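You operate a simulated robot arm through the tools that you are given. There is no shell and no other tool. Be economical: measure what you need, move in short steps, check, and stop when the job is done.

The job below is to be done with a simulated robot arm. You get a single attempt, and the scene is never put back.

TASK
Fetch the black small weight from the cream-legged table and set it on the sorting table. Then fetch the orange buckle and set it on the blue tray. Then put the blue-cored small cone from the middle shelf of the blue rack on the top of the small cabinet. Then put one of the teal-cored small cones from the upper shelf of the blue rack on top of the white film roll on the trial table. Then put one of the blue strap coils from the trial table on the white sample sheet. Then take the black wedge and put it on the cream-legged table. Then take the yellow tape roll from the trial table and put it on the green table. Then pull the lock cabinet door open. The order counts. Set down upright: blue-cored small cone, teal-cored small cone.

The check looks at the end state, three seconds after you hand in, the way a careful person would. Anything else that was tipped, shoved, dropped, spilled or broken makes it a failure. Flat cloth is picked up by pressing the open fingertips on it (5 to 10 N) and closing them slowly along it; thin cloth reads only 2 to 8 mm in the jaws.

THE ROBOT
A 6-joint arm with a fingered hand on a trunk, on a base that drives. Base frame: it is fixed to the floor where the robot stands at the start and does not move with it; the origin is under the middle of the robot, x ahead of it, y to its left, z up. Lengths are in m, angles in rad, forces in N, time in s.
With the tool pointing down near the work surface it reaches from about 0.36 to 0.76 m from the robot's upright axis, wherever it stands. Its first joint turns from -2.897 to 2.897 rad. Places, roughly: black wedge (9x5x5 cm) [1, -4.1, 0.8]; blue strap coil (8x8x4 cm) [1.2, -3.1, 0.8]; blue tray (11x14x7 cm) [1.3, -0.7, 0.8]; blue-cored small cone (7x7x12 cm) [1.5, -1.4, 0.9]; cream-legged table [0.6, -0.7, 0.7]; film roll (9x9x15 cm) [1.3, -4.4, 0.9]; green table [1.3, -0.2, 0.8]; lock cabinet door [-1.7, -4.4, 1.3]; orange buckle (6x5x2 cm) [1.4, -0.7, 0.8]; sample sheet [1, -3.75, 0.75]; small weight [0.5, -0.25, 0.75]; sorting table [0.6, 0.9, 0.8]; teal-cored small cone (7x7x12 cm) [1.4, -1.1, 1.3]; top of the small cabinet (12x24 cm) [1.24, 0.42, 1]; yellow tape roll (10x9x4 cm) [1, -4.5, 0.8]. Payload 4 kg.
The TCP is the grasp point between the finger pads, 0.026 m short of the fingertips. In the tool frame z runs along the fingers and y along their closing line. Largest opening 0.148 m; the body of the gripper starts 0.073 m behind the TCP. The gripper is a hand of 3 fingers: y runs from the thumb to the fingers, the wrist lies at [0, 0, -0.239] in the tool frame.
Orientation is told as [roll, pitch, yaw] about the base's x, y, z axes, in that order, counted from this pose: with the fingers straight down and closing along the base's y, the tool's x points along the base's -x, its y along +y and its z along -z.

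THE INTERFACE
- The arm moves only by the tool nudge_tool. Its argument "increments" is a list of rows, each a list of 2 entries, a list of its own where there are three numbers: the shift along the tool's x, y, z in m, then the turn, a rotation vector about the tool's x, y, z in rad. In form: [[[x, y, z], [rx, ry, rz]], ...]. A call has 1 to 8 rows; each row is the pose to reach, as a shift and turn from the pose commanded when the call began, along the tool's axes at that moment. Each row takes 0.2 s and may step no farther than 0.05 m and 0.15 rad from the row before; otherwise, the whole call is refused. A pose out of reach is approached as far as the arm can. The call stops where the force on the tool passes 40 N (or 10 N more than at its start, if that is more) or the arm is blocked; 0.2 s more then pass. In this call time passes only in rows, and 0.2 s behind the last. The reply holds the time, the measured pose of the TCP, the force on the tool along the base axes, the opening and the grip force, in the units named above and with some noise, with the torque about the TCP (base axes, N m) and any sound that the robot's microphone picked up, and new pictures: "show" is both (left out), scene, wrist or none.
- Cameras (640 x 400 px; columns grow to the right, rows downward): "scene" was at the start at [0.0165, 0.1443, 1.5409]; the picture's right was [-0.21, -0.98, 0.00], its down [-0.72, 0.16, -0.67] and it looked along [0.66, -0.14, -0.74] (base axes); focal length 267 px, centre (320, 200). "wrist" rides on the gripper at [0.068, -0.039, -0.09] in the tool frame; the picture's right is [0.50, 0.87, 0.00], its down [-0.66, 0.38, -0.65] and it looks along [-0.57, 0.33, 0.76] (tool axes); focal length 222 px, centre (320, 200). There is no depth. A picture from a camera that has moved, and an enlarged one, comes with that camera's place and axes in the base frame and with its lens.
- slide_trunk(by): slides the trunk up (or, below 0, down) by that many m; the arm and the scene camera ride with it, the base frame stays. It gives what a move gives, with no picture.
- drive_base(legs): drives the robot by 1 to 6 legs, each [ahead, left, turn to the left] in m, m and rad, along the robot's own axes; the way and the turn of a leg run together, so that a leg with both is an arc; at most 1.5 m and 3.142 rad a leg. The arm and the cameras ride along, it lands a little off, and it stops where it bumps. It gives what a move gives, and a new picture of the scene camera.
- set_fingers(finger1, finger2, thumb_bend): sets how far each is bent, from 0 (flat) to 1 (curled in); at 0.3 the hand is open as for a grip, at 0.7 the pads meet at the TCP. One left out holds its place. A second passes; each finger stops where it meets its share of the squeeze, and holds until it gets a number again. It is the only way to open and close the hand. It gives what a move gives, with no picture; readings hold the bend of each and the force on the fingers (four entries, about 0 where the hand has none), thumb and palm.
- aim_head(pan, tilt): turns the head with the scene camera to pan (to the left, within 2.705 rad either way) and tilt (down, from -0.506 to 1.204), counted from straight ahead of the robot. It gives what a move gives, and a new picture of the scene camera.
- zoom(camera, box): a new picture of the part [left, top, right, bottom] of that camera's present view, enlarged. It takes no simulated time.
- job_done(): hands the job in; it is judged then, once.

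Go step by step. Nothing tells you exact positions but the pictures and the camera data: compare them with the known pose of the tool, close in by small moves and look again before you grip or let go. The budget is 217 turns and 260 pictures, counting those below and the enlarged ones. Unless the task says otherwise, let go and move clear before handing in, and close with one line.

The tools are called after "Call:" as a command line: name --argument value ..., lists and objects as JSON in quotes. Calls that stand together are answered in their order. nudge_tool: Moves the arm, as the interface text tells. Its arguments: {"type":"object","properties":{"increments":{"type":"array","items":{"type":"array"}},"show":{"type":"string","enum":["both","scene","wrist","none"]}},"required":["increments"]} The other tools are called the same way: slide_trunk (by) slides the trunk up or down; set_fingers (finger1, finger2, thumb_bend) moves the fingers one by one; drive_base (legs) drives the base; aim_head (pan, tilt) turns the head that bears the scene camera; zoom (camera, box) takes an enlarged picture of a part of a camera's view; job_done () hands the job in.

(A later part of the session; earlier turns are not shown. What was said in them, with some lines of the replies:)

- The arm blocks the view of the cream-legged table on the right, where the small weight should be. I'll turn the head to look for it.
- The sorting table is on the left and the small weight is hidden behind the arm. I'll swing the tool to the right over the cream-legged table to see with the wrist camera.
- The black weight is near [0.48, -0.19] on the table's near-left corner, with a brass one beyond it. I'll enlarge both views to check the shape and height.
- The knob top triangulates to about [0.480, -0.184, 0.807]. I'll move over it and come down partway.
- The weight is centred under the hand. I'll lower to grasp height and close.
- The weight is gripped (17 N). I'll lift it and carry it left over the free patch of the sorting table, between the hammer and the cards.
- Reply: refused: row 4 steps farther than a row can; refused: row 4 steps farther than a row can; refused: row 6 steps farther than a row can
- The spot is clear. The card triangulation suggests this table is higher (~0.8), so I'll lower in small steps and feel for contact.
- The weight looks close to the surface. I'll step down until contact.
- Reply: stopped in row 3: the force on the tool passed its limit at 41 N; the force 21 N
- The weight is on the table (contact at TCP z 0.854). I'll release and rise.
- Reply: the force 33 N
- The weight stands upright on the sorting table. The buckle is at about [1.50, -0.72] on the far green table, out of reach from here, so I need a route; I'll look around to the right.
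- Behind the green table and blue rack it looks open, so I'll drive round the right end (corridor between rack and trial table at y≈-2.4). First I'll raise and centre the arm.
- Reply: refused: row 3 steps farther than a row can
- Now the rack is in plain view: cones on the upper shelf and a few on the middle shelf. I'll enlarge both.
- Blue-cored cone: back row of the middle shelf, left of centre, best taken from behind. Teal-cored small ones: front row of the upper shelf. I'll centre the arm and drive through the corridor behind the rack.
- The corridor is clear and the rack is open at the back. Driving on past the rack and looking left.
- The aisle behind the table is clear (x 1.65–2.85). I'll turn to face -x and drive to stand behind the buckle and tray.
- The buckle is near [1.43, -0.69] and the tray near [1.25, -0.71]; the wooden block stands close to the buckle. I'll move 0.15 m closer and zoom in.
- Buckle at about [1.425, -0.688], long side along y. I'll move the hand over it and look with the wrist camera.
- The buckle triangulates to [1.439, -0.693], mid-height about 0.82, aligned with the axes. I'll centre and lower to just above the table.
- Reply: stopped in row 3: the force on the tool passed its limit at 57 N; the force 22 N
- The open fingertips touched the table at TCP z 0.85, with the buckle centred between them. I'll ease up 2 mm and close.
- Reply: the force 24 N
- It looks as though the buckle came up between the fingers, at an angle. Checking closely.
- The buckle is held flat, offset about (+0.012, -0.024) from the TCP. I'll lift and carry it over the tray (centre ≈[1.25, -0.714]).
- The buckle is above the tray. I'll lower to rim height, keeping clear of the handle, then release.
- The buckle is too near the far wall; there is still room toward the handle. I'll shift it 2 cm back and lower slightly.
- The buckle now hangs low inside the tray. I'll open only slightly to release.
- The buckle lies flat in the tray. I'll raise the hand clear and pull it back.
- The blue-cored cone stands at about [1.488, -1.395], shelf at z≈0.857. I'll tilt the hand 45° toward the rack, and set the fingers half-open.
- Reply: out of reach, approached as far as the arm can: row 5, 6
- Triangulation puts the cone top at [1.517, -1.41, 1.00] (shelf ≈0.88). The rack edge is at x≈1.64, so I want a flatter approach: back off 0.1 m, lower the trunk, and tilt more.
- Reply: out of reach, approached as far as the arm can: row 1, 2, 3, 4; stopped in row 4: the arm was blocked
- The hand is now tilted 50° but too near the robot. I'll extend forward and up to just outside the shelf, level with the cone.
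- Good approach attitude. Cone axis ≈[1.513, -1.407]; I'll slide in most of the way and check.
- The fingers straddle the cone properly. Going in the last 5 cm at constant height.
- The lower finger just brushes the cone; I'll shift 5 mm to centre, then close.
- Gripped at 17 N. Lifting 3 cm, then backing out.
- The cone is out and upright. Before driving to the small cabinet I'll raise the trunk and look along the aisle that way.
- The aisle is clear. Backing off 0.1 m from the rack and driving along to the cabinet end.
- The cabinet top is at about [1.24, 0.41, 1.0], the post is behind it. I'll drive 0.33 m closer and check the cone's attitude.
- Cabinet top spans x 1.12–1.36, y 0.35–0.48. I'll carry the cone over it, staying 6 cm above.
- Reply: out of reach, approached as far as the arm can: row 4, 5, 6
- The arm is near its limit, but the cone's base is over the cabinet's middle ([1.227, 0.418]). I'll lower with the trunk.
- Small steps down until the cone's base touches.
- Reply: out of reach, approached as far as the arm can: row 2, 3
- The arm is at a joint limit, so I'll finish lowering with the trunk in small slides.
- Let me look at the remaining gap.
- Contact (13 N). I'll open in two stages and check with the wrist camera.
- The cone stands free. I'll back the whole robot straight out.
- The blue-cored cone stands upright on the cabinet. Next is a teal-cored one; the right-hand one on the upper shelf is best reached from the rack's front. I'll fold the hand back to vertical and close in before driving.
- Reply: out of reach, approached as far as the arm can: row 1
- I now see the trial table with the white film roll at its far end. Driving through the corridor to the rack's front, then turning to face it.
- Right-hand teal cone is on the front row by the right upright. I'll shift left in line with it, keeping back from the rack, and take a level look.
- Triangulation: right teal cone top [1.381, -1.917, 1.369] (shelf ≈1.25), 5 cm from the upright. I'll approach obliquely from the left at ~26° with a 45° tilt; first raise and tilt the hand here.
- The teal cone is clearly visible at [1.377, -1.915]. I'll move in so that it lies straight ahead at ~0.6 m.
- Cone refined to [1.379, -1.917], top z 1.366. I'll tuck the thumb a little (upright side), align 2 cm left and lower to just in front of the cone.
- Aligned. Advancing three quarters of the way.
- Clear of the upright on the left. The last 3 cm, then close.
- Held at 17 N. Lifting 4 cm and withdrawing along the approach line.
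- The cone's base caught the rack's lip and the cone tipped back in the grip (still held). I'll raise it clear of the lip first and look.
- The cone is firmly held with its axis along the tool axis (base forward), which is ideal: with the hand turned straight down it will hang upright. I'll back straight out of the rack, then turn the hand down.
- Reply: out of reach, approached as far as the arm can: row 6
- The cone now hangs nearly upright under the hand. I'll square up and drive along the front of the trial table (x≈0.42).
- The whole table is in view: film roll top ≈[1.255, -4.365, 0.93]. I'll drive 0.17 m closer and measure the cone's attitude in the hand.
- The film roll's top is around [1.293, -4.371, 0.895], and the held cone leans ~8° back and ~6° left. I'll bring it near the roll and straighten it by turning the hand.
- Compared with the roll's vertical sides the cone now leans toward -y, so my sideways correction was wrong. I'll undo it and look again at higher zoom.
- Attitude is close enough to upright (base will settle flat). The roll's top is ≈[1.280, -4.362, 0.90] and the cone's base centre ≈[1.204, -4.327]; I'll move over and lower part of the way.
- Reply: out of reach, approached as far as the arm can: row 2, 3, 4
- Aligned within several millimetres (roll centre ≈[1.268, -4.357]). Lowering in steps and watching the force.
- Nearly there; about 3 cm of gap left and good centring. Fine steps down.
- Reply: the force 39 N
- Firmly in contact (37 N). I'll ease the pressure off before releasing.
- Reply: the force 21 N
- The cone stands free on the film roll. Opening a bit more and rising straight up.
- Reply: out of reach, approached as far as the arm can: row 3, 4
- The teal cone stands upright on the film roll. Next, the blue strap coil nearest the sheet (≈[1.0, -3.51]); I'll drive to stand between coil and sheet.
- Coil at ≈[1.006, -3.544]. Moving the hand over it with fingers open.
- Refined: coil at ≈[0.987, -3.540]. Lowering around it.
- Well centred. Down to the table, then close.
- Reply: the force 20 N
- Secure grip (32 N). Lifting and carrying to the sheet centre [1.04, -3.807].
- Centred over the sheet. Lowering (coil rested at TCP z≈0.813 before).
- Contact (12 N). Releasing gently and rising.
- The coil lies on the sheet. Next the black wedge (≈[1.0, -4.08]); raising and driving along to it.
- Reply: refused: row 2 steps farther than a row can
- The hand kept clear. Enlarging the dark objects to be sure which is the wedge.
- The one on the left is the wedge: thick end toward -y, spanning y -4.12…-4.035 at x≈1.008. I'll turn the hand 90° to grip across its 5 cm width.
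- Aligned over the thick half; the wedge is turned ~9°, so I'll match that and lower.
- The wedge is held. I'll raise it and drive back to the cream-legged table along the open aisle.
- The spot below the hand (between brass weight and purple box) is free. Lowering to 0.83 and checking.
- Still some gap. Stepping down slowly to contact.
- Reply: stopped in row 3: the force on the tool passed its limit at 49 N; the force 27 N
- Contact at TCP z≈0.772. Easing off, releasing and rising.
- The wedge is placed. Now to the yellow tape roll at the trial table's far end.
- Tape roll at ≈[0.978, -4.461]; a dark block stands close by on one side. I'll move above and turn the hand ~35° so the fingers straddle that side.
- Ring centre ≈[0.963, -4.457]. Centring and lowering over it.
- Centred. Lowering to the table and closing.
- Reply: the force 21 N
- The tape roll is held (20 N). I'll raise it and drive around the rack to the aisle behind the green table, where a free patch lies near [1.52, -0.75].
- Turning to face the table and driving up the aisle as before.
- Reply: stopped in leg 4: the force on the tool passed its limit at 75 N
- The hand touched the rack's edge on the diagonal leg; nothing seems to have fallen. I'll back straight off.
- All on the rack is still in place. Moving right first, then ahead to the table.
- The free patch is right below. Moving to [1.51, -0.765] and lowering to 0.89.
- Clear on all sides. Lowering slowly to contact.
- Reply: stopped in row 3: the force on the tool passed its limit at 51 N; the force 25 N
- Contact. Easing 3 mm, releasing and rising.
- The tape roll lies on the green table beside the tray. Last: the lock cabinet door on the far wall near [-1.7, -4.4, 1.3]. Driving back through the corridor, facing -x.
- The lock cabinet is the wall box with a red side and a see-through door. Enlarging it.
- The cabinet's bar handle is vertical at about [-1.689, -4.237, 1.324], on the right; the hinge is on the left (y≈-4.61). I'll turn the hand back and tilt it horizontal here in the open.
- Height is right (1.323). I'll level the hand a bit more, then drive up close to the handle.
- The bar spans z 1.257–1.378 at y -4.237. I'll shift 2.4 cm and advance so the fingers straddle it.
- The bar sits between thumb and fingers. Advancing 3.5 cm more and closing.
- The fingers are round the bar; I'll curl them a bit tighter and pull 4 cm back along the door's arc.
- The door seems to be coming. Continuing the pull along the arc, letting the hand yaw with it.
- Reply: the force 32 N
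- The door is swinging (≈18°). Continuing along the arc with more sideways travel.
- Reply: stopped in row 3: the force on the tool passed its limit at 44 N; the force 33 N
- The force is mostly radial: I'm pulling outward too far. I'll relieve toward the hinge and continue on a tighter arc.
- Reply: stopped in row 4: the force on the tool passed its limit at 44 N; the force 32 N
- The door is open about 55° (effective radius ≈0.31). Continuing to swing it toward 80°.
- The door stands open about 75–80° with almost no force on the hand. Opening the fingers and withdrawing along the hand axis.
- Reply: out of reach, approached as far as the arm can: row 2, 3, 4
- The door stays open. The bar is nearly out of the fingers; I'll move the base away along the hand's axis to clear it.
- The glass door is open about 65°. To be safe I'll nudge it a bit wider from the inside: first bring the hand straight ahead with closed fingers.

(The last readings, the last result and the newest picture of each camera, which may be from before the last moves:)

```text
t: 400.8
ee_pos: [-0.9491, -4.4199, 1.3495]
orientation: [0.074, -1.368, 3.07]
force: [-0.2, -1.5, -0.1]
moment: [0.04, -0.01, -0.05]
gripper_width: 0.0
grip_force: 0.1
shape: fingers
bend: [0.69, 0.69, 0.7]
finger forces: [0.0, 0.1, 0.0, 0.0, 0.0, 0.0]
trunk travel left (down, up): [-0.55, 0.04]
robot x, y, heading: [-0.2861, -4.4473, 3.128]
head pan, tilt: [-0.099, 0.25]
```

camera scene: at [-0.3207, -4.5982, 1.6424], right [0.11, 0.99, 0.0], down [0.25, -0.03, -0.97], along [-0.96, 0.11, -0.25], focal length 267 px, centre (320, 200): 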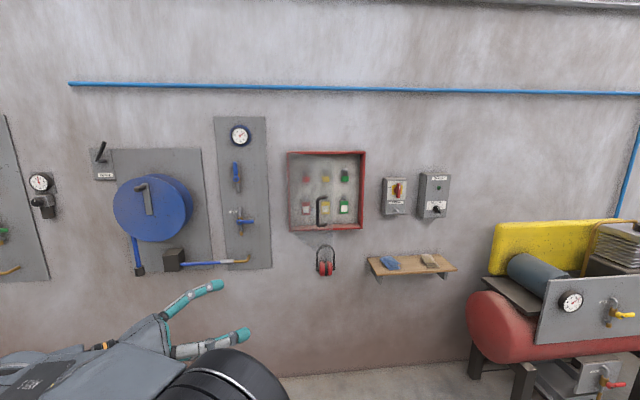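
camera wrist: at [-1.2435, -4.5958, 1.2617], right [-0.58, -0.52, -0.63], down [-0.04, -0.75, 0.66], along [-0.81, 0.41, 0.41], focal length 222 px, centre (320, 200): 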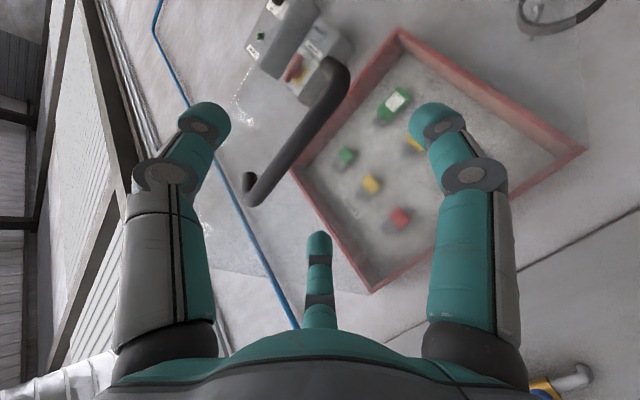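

Driving so the hand is beside the door's inner face, then pushing gently toward -y.

Call:
drive_base --legs '[[0, -0.16, 0], [0.47, 0, 0]]'

Call:
nudge_tool --increments '[[[0, 0.025, 0], [0, 0, 0]], [[0, 0.05, 0], [0, 0, 0]], [[0, 0.075, 0], [0, 0, 0]], [[0, 0.1, 0], [0, 0, 0]], [[0, 0.125, 0], [0, 0, 0]], [[0, 0.15, 0], [0, 0, 0]], [[0, 0.175, 0], [0, 0, 0]], [[0, 0.2, 0], [0, 0, 0]]]' --show "scene"

```text
t: 404.6
ee_pos: [-1.4125, -4.2542, 1.3492]
orientation: [0.015, -1.369, 3.134]
force: [-0.1, 0.4, -0.1]
moment: [-0.04, -0.02, -0.01]
gripper_width: 0.0
grip_force: 0.0
shape: fingers
bend: [0.69, 0.69, 0.7]
finger forces: [0.0, 0.1, 0.0, 0.1, 0.0, 0.0]
trunk travel left (down, up): [-0.55, 0.04]
robot x, y, heading: [-0.7454, -4.2776, 3.128]
head pan, tilt: [-0.099, 0.25]
camera scene: at [-0.7831, -4.431, 1.6424], right [0.11, 0.99, 0.0], down [0.25, -0.03, -0.97], along [-0.96, 0.11, -0.25], focal length 267 px, centre (320, 200)
```

scene: 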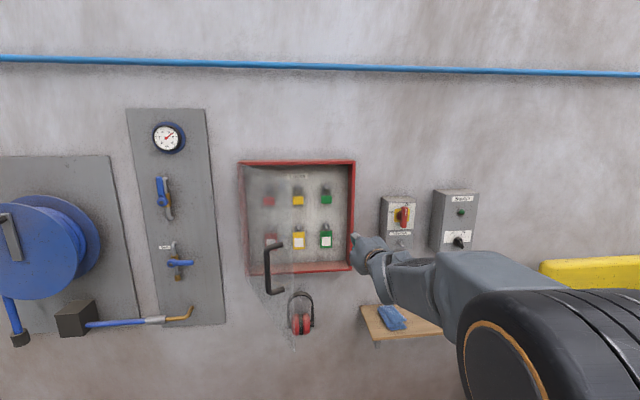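

```text
t: 406.4
ee_pos: [-1.4024, -4.4378, 1.352]
orientation: [0.014, -1.369, 3.141]
force: [30.3, 10.8, -2.3]
moment: [0.08, 0.74, 1.93]
gripper_width: 0.0
grip_force: 19.4
shape: fingers
bend: [0.7, 0.69, 0.7]
finger forces: [6.6, 0.1, 0.0, 0.0, 0.0, 31.7]
trunk travel left (down, up): [-0.55, 0.04]
robot x, y, heading: [-0.745, -4.2802, 3.123]
head pan, tilt: [-0.099, 0.25]
stopped in row 8: the force on the tool passed its limit at 49 N (the readings are from after the stop); the commanded pose is now the measured one
camera scene: at [-0.7763, -4.4286, 1.6427], right [0.11, 0.99, 0.0], down [0.24, -0.03, -0.97], along [-0.96, 0.11, -0.24], focal length 267 px, centre (320, 200)
```

scene: 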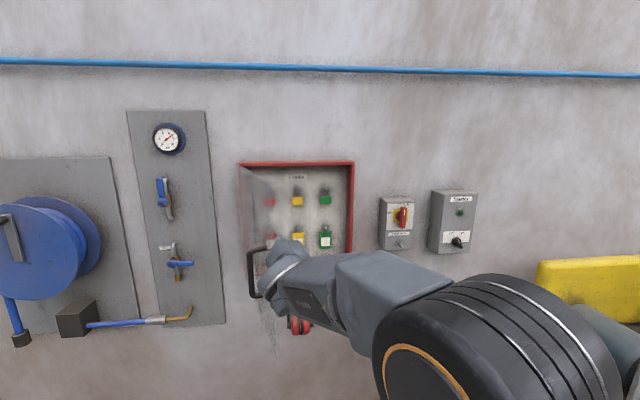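

The palm met the door's edge. I'll pull back 3 cm so only the fingers push, and go a bit further.

Call:
nudge_tool --increments '[[[0.003, -0.005, -0.015], [0, 0, 0]], [[0.006, -0.005, -0.03], [0, 0, 0]], [[0.006, 0.02, -0.03], [0, 0, 0]], [[0.006, 0.045, -0.03], [0, 0, 0]], [[0.006, 0.07, -0.03], [0, 0, 0]], [[0.006, 0.09, -0.03], [0, 0, 0]]]' --show "scene"

Call:
zoom --camera "scene" --box '[180, 140, 380, 340]'

```text
t: 407.8
ee_pos: [-1.3773, -4.5303, 1.3501]
orientation: [0.003, -1.366, -3.137]
force: [0.4, -0.2, -0.1]
moment: [0.01, 0.01, -0.01]
gripper_width: 0.0
grip_force: 0.0
shape: fingers
bend: [0.7, 0.69, 0.7]
finger forces: [0.0, 0.1, 0.0, 0.0, 0.1, 0.0]
trunk travel left (down, up): [-0.55, 0.04]
robot x, y, heading: [-0.7453, -4.2782, 3.127]
head pan, tilt: [-0.099, 0.25]
camera scene: at [-0.7823, -4.4311, 1.6424], right [0.11, 0.99, 0.0], down [0.25, -0.03, -0.97], along [-0.96, 0.11, -0.25], focal length 267 px, centre (320, 200)
```

scene: 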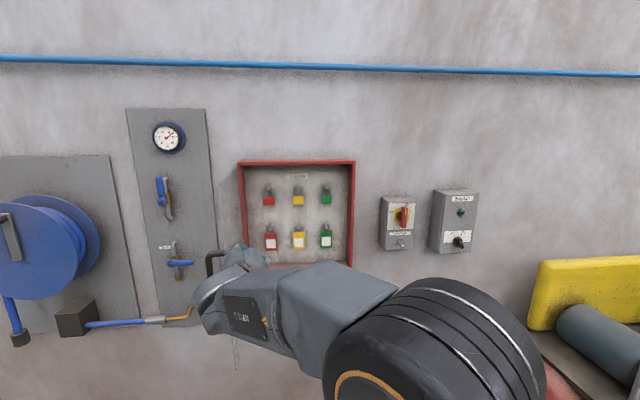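

```text
2.00 times, centred on (280, 240) of scene
camera zoom: at [-0.7823, -4.4311, 1.6424], right [0.11, 0.99, 0.0], down [0.25, -0.03, -0.97], along [-0.96, 0.11, -0.25], focal length 534 px, centre (400, 120)
```

zoom: 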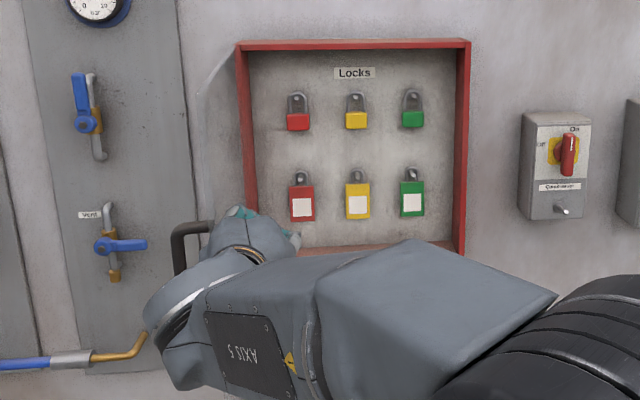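

The door is now wide open (≈90°). I'll withdraw the hand toward +y and back the robot off.

Call:
nudge_tool --increments '[[[0, -0.04, 0], [0, 0, 0]], [[0, -0.08, 0], [0, 0, 0]], [[0, -0.12, -0.01], [0, 0, 0]], [[0, -0.16, -0.03], [0, 0, 0]]]' --show "none"

Call:
drive_base --legs '[[-0.5, 0, 0]]'

Call:
zoom --camera "scene" --box '[240, 120, 440, 260]'

```text
t: 408.8
ee_pos: [-1.349, -4.3711, 1.3548]
orientation: [0.01, -1.369, -3.139]
force: [0.0, -0.6, 0.1]
moment: [0.0, -0.02, -0.02]
gripper_width: 0.0
grip_force: 0.0
shape: fingers
bend: [0.7, 0.69, 0.7]
finger forces: [0.1, 0.0, 0.0, 0.0, 0.0, 0.1]
trunk travel left (down, up): [-0.55, 0.04]
robot x, y, heading: [-0.7468, -4.2775, 3.128]
head pan, tilt: [-0.099, 0.25]
```

```text
t: 411.7
ee_pos: [-0.8524, -4.3762, 1.3555]
orientation: [0.006, -1.368, 3.139]
force: [-0.7, 0.2, -0.5]
moment: [0.03, -0.01, -0.01]
gripper_width: 0.0
grip_force: 0.2
shape: fingers
bend: [0.7, 0.69, 0.7]
finger forces: [0.0, 0.0, 0.0, 0.0, 0.1, 0.1]
trunk travel left (down, up): [-0.55, 0.04]
robot x, y, heading: [-0.2492, -4.2889, 3.119]
head pan, tilt: [-0.099, 0.25]
camera scene: at [-0.2864, -4.4394, 1.6424], right [0.12, 0.99, 0.0], down [0.24, -0.03, -0.97], along [-0.96, 0.12, -0.25], focal length 267 px, centre (320, 200)
```

scene: 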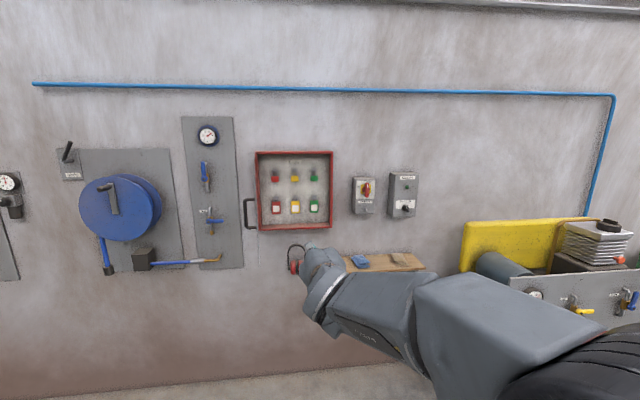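

```text
2.86 times, centred on (340, 190) of scene
camera zoom: at [-0.2864, -4.4394, 1.6424], right [0.12, 0.99, 0.0], down [0.24, -0.03, -0.97], along [-0.96, 0.12, -0.25], focal length 762 px, centre (263, 229)
```

zoom: 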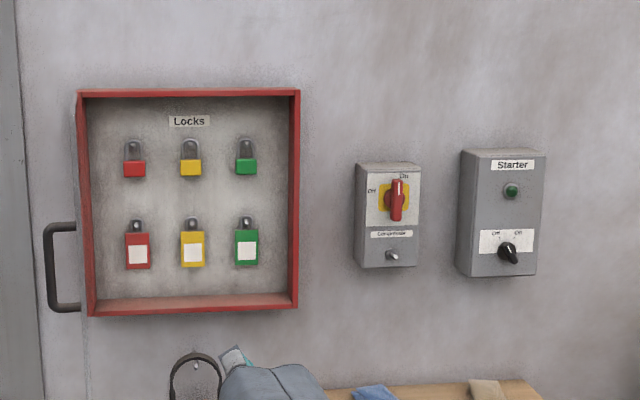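

The cabinet door stands open at about 90°. One last look back at the trial table to confirm everything still stands.

Call:
aim_head --pan 2.7 --tilt 0.4

```text
t: 414.2
ee_pos: [-0.8537, -4.3766, 1.3552]
orientation: [0.008, -1.367, 3.139]
force: [-1.2, 0.0, 0.2]
moment: [0.03, 0.04, 0.01]
gripper_width: 0.0
grip_force: 0.0
shape: fingers
bend: [0.7, 0.69, 0.7]
finger forces: [0.0, 0.0, 0.1, 0.0, 0.0, 0.0]
trunk travel left (down, up): [-0.55, 0.04]
robot x, y, heading: [-0.2512, -4.2846, 3.12]
head pan, tilt: [2.7, 0.4]
camera scene: at [-0.1111, -4.492, 1.6284], right [-0.45, -0.89, 0.0], down [-0.35, 0.17, -0.92], along [0.82, -0.41, -0.39], focal length 267 px, centre (320, 200)
```

scene: 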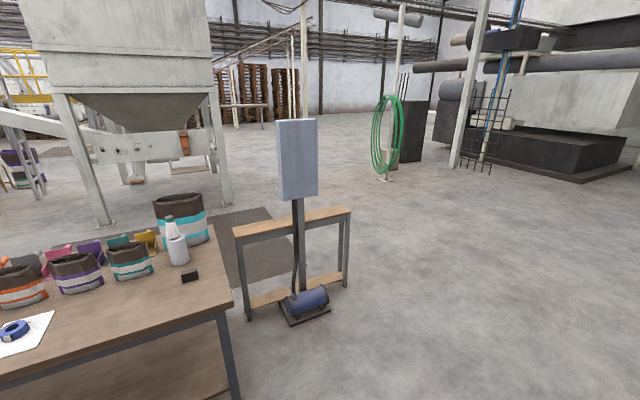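

The teal-cored cone still stands on the film roll and the coil is still on the sheet. Everything is done and the hand is clear, so I'm handing in.

Call:
job_done

```text
The job is handed in.
```

All eight steps were done in the order you gave, and the job is handed in. One thing to know: on the way to the green table the hand bumped the rack's edge once, and I saw nothing moved or knocked over.
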